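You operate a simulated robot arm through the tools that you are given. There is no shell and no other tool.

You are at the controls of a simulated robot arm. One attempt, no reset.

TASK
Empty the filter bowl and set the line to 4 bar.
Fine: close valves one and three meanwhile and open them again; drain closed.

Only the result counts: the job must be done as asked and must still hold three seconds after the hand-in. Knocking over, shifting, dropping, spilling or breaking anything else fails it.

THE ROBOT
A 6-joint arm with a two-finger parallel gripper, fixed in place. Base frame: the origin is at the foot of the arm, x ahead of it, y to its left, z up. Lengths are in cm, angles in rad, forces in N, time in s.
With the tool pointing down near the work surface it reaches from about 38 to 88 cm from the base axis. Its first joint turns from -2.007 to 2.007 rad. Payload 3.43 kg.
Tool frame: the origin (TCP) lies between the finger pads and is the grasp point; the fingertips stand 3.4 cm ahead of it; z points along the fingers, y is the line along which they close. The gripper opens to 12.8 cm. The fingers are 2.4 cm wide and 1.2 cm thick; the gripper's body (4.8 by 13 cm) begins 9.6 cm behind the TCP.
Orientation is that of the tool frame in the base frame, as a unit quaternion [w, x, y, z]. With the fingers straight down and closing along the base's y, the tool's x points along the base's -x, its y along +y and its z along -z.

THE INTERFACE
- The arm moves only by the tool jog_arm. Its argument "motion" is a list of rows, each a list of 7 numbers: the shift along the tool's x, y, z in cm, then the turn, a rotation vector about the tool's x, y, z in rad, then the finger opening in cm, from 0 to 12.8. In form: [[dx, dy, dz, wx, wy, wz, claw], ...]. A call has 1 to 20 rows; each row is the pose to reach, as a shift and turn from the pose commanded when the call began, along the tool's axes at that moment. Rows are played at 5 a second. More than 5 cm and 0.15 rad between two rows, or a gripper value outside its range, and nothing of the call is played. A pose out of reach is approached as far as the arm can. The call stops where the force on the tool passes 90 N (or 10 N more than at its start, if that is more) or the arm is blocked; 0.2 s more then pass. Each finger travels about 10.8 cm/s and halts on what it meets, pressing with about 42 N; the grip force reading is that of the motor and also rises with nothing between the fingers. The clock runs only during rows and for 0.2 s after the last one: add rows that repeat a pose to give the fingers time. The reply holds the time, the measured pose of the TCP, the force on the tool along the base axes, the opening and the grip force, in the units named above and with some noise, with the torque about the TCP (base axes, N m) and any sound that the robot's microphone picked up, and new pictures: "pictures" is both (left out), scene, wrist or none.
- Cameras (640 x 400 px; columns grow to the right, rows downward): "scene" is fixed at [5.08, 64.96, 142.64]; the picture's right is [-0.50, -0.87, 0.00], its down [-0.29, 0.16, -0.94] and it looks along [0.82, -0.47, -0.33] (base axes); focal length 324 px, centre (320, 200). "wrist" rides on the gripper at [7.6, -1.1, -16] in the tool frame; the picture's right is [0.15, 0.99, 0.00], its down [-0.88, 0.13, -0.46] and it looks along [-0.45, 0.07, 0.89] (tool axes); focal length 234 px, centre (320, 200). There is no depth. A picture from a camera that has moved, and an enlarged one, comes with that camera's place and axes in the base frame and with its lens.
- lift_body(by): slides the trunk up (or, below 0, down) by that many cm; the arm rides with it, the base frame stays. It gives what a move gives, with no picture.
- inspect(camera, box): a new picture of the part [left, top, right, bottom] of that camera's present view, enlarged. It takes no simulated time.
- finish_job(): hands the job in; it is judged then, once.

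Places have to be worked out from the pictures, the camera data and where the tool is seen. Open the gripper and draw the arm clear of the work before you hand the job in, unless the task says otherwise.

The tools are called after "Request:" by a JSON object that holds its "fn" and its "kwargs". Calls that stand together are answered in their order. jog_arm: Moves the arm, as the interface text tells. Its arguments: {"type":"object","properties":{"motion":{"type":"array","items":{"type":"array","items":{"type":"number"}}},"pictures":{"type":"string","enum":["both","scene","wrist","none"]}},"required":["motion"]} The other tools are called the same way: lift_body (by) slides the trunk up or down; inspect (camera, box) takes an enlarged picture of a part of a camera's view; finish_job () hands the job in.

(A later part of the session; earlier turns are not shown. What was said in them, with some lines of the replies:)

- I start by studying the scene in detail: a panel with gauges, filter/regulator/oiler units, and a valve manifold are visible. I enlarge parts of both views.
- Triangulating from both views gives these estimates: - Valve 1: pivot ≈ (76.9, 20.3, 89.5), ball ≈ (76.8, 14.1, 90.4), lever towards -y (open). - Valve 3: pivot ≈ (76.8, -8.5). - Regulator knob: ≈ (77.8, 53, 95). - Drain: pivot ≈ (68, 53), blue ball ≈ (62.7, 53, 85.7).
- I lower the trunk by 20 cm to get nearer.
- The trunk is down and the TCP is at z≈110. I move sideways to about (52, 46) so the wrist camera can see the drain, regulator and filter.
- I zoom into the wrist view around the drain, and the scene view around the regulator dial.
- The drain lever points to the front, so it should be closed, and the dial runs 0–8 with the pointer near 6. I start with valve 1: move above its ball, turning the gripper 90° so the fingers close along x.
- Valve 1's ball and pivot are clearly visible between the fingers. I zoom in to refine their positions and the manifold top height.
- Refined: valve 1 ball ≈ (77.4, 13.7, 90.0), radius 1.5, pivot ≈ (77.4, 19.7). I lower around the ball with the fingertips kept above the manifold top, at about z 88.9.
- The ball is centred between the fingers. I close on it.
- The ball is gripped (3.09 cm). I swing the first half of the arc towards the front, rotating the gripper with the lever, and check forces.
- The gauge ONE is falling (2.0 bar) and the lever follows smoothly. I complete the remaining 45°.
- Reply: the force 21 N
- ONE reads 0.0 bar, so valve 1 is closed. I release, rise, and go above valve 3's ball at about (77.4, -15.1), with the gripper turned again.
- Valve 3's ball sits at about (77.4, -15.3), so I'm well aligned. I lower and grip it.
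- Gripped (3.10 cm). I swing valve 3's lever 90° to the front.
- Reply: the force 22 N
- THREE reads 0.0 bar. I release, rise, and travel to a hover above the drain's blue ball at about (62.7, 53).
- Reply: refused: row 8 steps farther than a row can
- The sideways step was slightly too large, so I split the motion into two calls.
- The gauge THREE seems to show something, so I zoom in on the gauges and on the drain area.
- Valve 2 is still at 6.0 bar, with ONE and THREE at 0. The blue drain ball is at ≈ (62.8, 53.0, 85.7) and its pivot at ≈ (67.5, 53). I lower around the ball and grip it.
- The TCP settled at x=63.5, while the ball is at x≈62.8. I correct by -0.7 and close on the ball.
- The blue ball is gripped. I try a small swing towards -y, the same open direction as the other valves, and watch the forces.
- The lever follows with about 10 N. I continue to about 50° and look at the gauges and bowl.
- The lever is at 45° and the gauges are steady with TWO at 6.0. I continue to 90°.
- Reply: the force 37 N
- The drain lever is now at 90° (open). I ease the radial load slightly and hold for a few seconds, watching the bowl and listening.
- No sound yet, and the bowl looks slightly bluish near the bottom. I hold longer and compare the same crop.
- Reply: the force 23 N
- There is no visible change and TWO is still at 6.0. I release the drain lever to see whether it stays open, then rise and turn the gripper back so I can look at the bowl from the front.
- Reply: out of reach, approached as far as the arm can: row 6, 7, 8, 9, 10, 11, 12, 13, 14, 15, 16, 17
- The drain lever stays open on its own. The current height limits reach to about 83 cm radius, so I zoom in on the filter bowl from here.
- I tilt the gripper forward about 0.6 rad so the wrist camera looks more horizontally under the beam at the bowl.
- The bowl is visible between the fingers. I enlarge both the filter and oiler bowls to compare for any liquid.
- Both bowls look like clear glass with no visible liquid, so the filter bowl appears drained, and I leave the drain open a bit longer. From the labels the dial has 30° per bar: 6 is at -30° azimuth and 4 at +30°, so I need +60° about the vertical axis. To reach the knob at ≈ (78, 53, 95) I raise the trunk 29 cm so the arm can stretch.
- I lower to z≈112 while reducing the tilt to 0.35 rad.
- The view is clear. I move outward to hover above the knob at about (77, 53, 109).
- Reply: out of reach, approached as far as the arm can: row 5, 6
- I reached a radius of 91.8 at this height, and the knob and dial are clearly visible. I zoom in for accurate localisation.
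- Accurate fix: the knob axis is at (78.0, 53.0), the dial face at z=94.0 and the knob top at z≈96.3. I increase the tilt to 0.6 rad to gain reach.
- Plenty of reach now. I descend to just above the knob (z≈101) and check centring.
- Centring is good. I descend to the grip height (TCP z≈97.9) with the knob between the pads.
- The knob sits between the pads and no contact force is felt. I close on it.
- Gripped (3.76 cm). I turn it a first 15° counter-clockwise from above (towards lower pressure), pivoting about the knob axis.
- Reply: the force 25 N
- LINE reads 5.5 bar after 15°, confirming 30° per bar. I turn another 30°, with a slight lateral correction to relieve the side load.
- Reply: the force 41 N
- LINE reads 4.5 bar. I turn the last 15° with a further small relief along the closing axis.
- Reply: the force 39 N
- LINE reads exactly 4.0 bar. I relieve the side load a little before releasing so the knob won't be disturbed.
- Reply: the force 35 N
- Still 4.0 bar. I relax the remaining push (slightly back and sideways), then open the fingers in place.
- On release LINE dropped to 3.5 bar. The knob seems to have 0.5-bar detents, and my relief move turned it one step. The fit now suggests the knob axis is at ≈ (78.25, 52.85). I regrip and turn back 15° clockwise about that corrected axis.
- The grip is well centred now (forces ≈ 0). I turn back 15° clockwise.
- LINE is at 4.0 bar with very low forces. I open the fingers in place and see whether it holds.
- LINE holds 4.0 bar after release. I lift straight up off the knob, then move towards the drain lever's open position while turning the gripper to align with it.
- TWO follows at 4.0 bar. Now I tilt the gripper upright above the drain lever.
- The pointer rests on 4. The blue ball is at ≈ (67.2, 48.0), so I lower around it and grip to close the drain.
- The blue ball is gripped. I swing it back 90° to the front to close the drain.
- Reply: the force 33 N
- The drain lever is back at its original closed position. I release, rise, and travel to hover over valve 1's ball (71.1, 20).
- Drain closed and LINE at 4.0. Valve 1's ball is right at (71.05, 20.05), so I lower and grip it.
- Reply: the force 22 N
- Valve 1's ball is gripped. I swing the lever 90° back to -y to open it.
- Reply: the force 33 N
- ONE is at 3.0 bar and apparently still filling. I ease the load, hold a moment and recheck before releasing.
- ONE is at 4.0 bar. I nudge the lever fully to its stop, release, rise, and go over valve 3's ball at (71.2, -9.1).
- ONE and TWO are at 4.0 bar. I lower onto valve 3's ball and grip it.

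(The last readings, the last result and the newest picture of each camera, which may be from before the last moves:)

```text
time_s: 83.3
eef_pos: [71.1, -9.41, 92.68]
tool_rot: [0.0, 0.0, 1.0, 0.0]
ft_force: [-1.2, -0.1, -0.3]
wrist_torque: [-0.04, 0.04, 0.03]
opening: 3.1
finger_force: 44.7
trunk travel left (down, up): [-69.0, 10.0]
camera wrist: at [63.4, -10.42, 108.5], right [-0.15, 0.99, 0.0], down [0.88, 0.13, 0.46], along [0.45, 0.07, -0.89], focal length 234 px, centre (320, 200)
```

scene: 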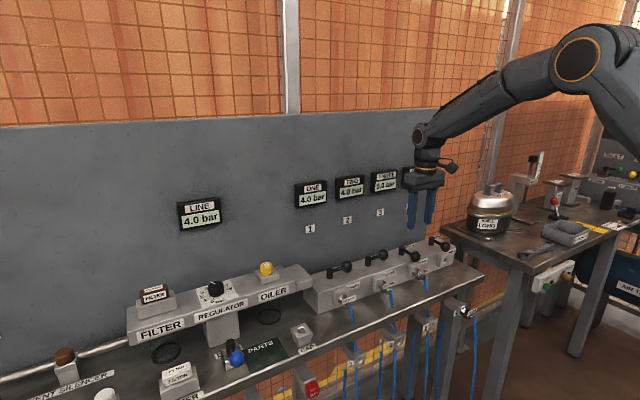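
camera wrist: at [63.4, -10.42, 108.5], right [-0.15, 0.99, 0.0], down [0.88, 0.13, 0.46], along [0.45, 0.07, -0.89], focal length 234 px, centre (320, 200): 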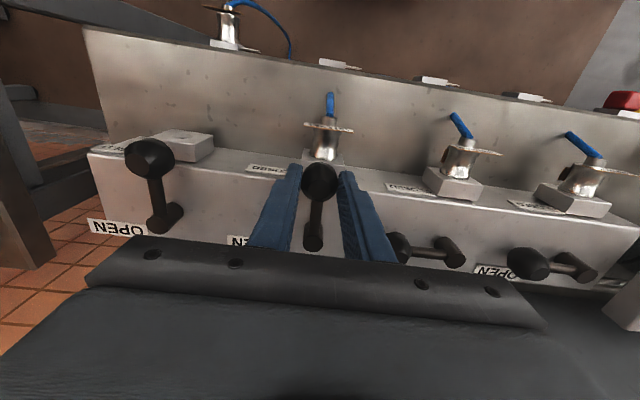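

Gripped. I swing valve 3's lever 90° to open.

Request:
{"fn": "jog_arm", "kwargs": {"motion": [[-0.053, -0.809, 0, 0, 0, -0.1309, 2], [-0.211, -1.605, 0, 0, 0, -0.2618, 2], [-0.472, -2.373, 0, 0, 0, -0.3927, 2], [-0.831, -3.08, 0, 0, 0, -0.5236, 2], [-1.281, -3.72, 0, 0, 0, -0.6545, 2], [-1.816, -4.3, 0, 0, 0, -0.7854, 2], [-2.425, -4.81, 0, 0, 0, -0.9163, 2], [-3.1, -5.24, 0, 0, 0, -1.0472, 2], [-3.85, -5.58, 0, 0, 0, -1.1781, 2], [-4.65, -5.83, 0, 0, 0, -1.309, 2], [-5.5, -5.97, 0, 0, 0, -1.4399, 2], [-6.4, -6.0, 0, 0, 0, -1.5708, 2], [-6.4, -6.0, 0, 0, 0, -1.5708, 2], [-6.4, -6.0, 0, 0, 0, -1.5708, 2], [-6.4, -6.0, 0, 0, 0, -1.5708, 2], [-6.4, -6.0, 0, 0, 0, -1.5708, 2], [-6.4, -6.0, 0, 0, 0, -1.5708, 2]]}}

Request:
{"fn": "inspect", "kwargs": {"camera": "scene", "box": [280, 150, 460, 300]}}

```text
time_s: 86.9
eef_pos: [77.47, -15.23, 92.59]
tool_rot: [0.001, -0.707, 0.707, 0.0]
ft_force: [-19.9, -25.7, 22.1]
wrist_torque: [-0.74, 0.7, 0.14]
opening: 3.11
finger_force: 44.8
trunk travel left (down, up): [-69.0, 10.0]
camera wrist: at [78.58, -22.86, 108.47], right [-0.99, -0.15, 0.0], down [-0.13, 0.88, 0.46], along [-0.07, 0.45, -0.89], focal length 234 px, centre (320, 200)
```

scene: 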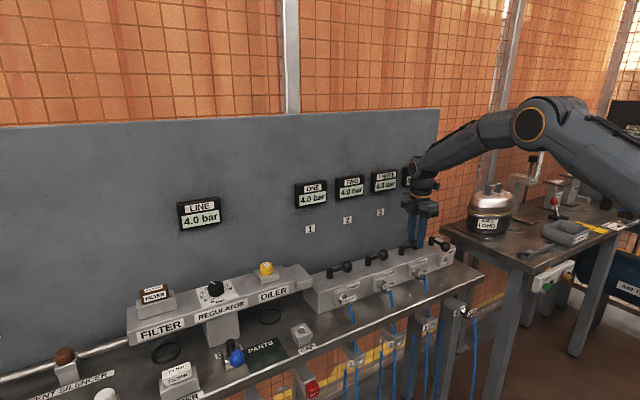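
wrist: 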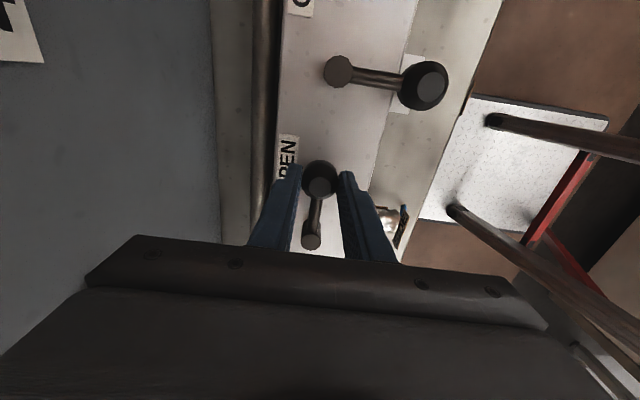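

```text
2.67 times, centred on (370, 225) of scene
camera zoom: at [5.08, 64.96, 142.64], right [-0.5, -0.87, 0.0], down [-0.29, 0.16, -0.94], along [0.82, -0.47, -0.33], focal length 865 px, centre (187, 133)
```

zoom: 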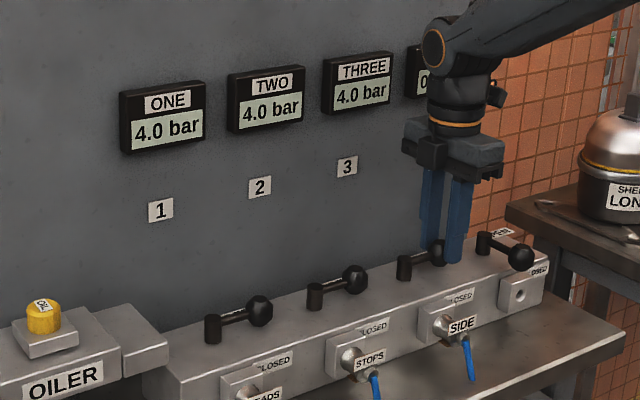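

All three lines read 4.0 bar and the lever is at its stop. I relax, release, rise and withdraw clear of the bench.

Request:
{"fn": "jog_arm", "kwargs": {"motion": [[0.15, 0.1, 0, 0, 0, 0, 2], [0.15, 0.1, 0, 0, 0, 0, 4], [0.15, 0.1, 0, 0, 0, 0, 6], [0.15, 0.1, -4, 0, 0, 0, 6], [0.15, 0.1, -8, 0, 0, 0, 6], [0.15, 0.1, -12, 0, 0, 0, 6], [0.15, 0.1, -16, 0, 0, 0, 6], [0.15, 0.1, -20, 0, 0, 0, 8], [0.15, 4.5, -22, 0, 0, 0, 10], [0.15, 9, -22, 0, 0, 0, 12], [0.15, 13.5, -22, 0, 0, 0, 12.8], [0.15, 18, -22, 0, 0, 0, 12.8], [0.15, 22, -22, 0, 0, 0, 12.8], [0.15, 22, -22, 0, 0, 0, 12.8]]}}

Request:
{"fn": "inspect", "kwargs": {"camera": "scene", "box": [280, 150, 460, 300]}}

Request:
{"fn": "inspect", "kwargs": {"camera": "scene", "box": [100, 180, 340, 400]}}

```text
time_s: 89.9
eef_pos: [55.92, -15.27, 114.55]
tool_rot: [0.0, 0.708, -0.706, 0.001]
ft_force: [-0.1, -0.5, 0.4]
wrist_torque: [-0.04, 0.02, -0.01]
opening: 12.82
finger_force: 0.0
trunk travel left (down, up): [-69.0, 10.0]
camera wrist: at [56.98, -22.9, 130.43], right [-0.99, -0.15, 0.0], down [-0.13, 0.88, 0.46], along [-0.07, 0.45, -0.89], focal length 234 px, centre (320, 200)
```

scene: 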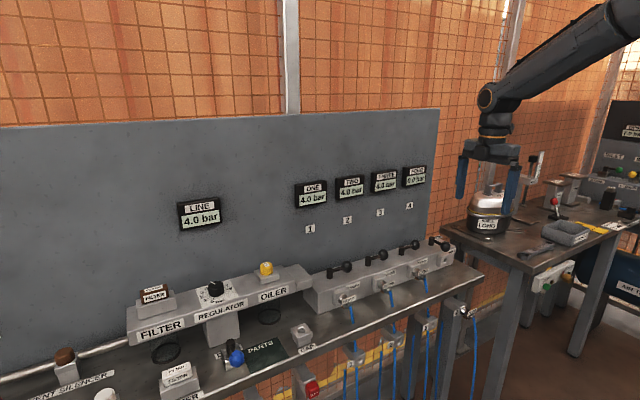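
wrist: 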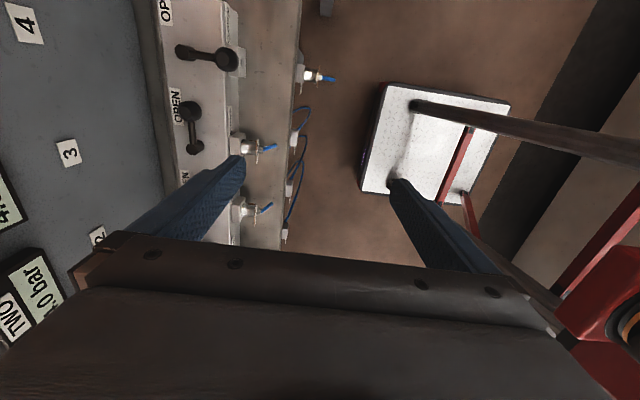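

```text
2.67 times, centred on (370, 225) of scene
camera zoom: at [5.08, 64.96, 142.64], right [-0.5, -0.87, 0.0], down [-0.29, 0.16, -0.94], along [0.82, -0.47, -0.33], focal length 865 px, centre (187, 133)
```

zoom: 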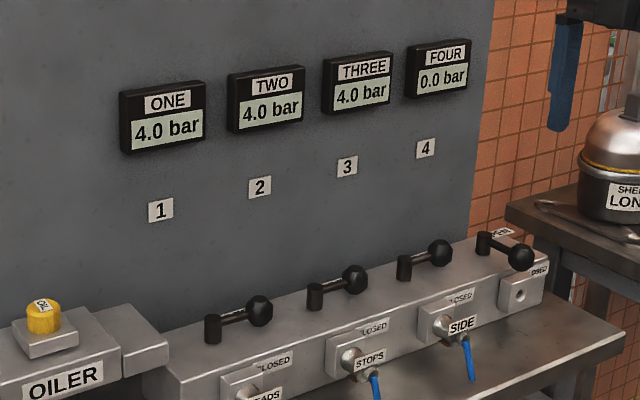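

```text
1.82 times, centred on (220, 290) of scene
camera zoom: at [5.08, 64.96, 142.64], right [-0.5, -0.87, 0.0], down [-0.29, 0.16, -0.94], along [0.82, -0.47, -0.33], focal length 590 px, centre (502, 36)
```

zoom: 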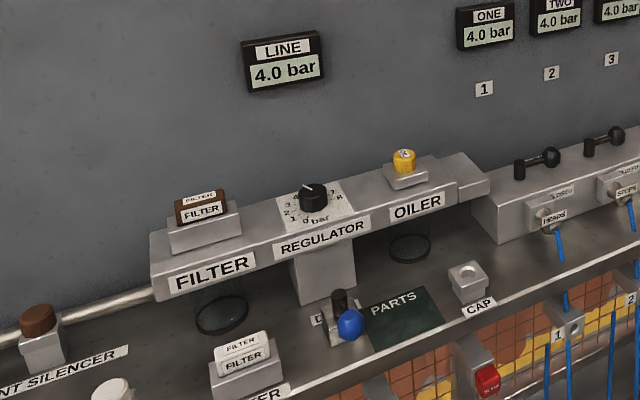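

All gauges and levers look right. As a last check I enlarge the bowl, the dial and the drain once more.

Request:
{"fn": "inspect", "kwargs": {"camera": "scene", "box": [145, 325, 185, 365]}}

Request:
{"fn": "inspect", "kwargs": {"camera": "scene", "box": [190, 270, 240, 320]}}

Request:
{"fn": "inspect", "kwargs": {"camera": "scene", "box": [205, 325, 275, 385]}}

Request:
{"fn": "inspect", "kwargs": {"camera": "scene", "box": [250, 295, 290, 335]}}

```text
10.00 times, centred on (165, 345) of scene
camera zoom: at [5.08, 64.96, 142.64], right [-0.5, -0.87, 0.0], down [-0.29, 0.16, -0.94], along [0.82, -0.47, -0.33], focal length 3245 px, centre (1870, -1250)
```

zoom: 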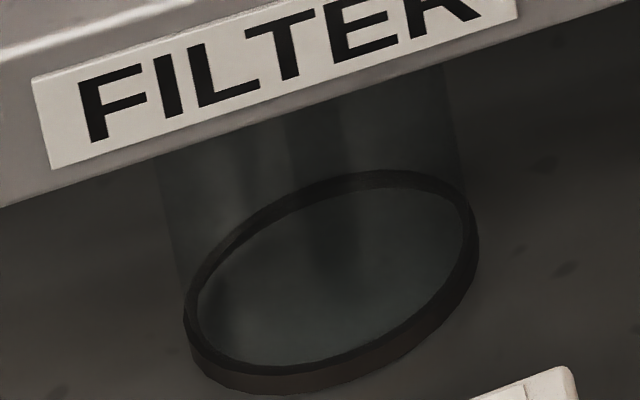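

```text
8.00 times, centred on (215, 295) of scene
camera zoom: at [5.08, 64.96, 142.64], right [-0.5, -0.87, 0.0], down [-0.29, 0.16, -0.94], along [0.82, -0.47, -0.33], focal length 2596 px, centre (1160, -560)
```

zoom: 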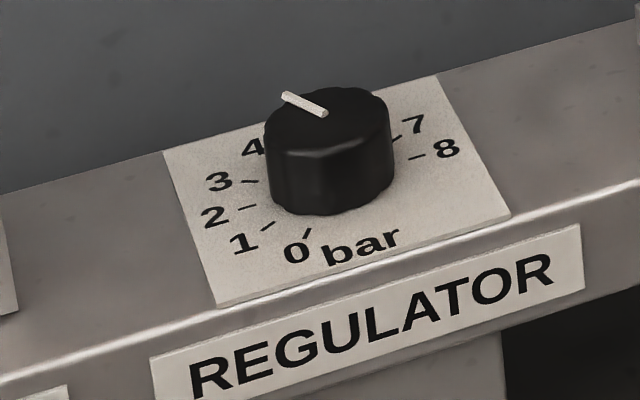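

```text
6.67 times, centred on (240, 355) of scene
camera zoom: at [5.08, 64.96, 142.64], right [-0.5, -0.87, 0.0], down [-0.29, 0.16, -0.94], along [0.82, -0.47, -0.33], focal length 2163 px, centre (853, -833)
```

zoom: 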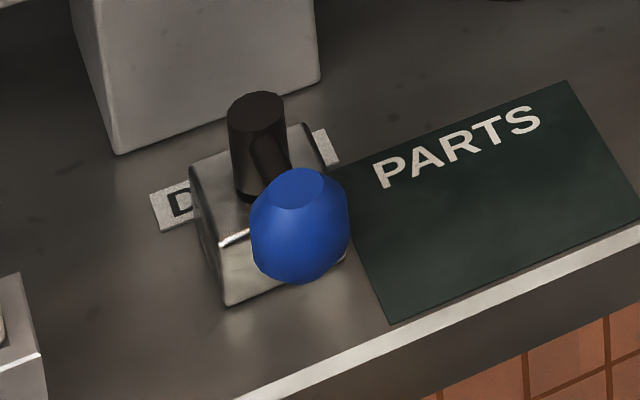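

```text
10.00 times, centred on (270, 315) of scene
camera zoom: at [5.08, 64.96, 142.64], right [-0.5, -0.87, 0.0], down [-0.29, 0.16, -0.94], along [0.82, -0.47, -0.33], focal length 3245 px, centre (820, -950)
```

zoom: 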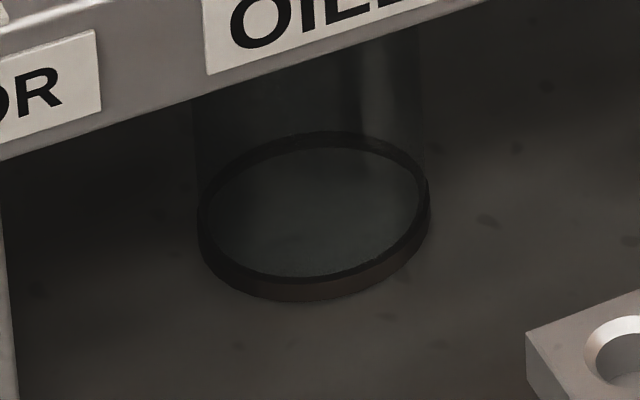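

The bowl is clear, LINE and lines one to three read 4.0 bar, and the dial points to 4. The drain lever is exactly in its original closed position, valves 1–3 are open, valve 4 is untouched, and the arm is clear with the gripper open. I hand the job in.

Request:
{"fn": "finish_job", "kwargs": {}}

```text
The job is handed in.
```

The job is handed in. The line is set to 4.0 bar and the filter bowl should be empty. I couldn't see any liquid in the bowl before or after draining, so I'm relying on how long the drain was open.

- **Bowl:** I opened the drain for about 37 seconds, starting at 6 bar. Afterwards the bowl looked like clear glass, the same as the oiler bowl next to it. The drain lever is back in its closed position.
- **Line pressure:** The regulator points to 4 and the line gauge reads 4.0 bar. It slipped to 3.5 bar for about two seconds when I first let go of the knob. Valve two was open, so its line will have dipped too. I then set it back to 4.0 and it held.
- **Valves:** I closed valves one and three before draining and opened them again at the end. Lines one, two and three all read 4.0 bar. Valve two stayed open and valve four stayed closed.

I saw nothing knocked over, shifted or spilled. The arm is clear of the bench with the gripper open.
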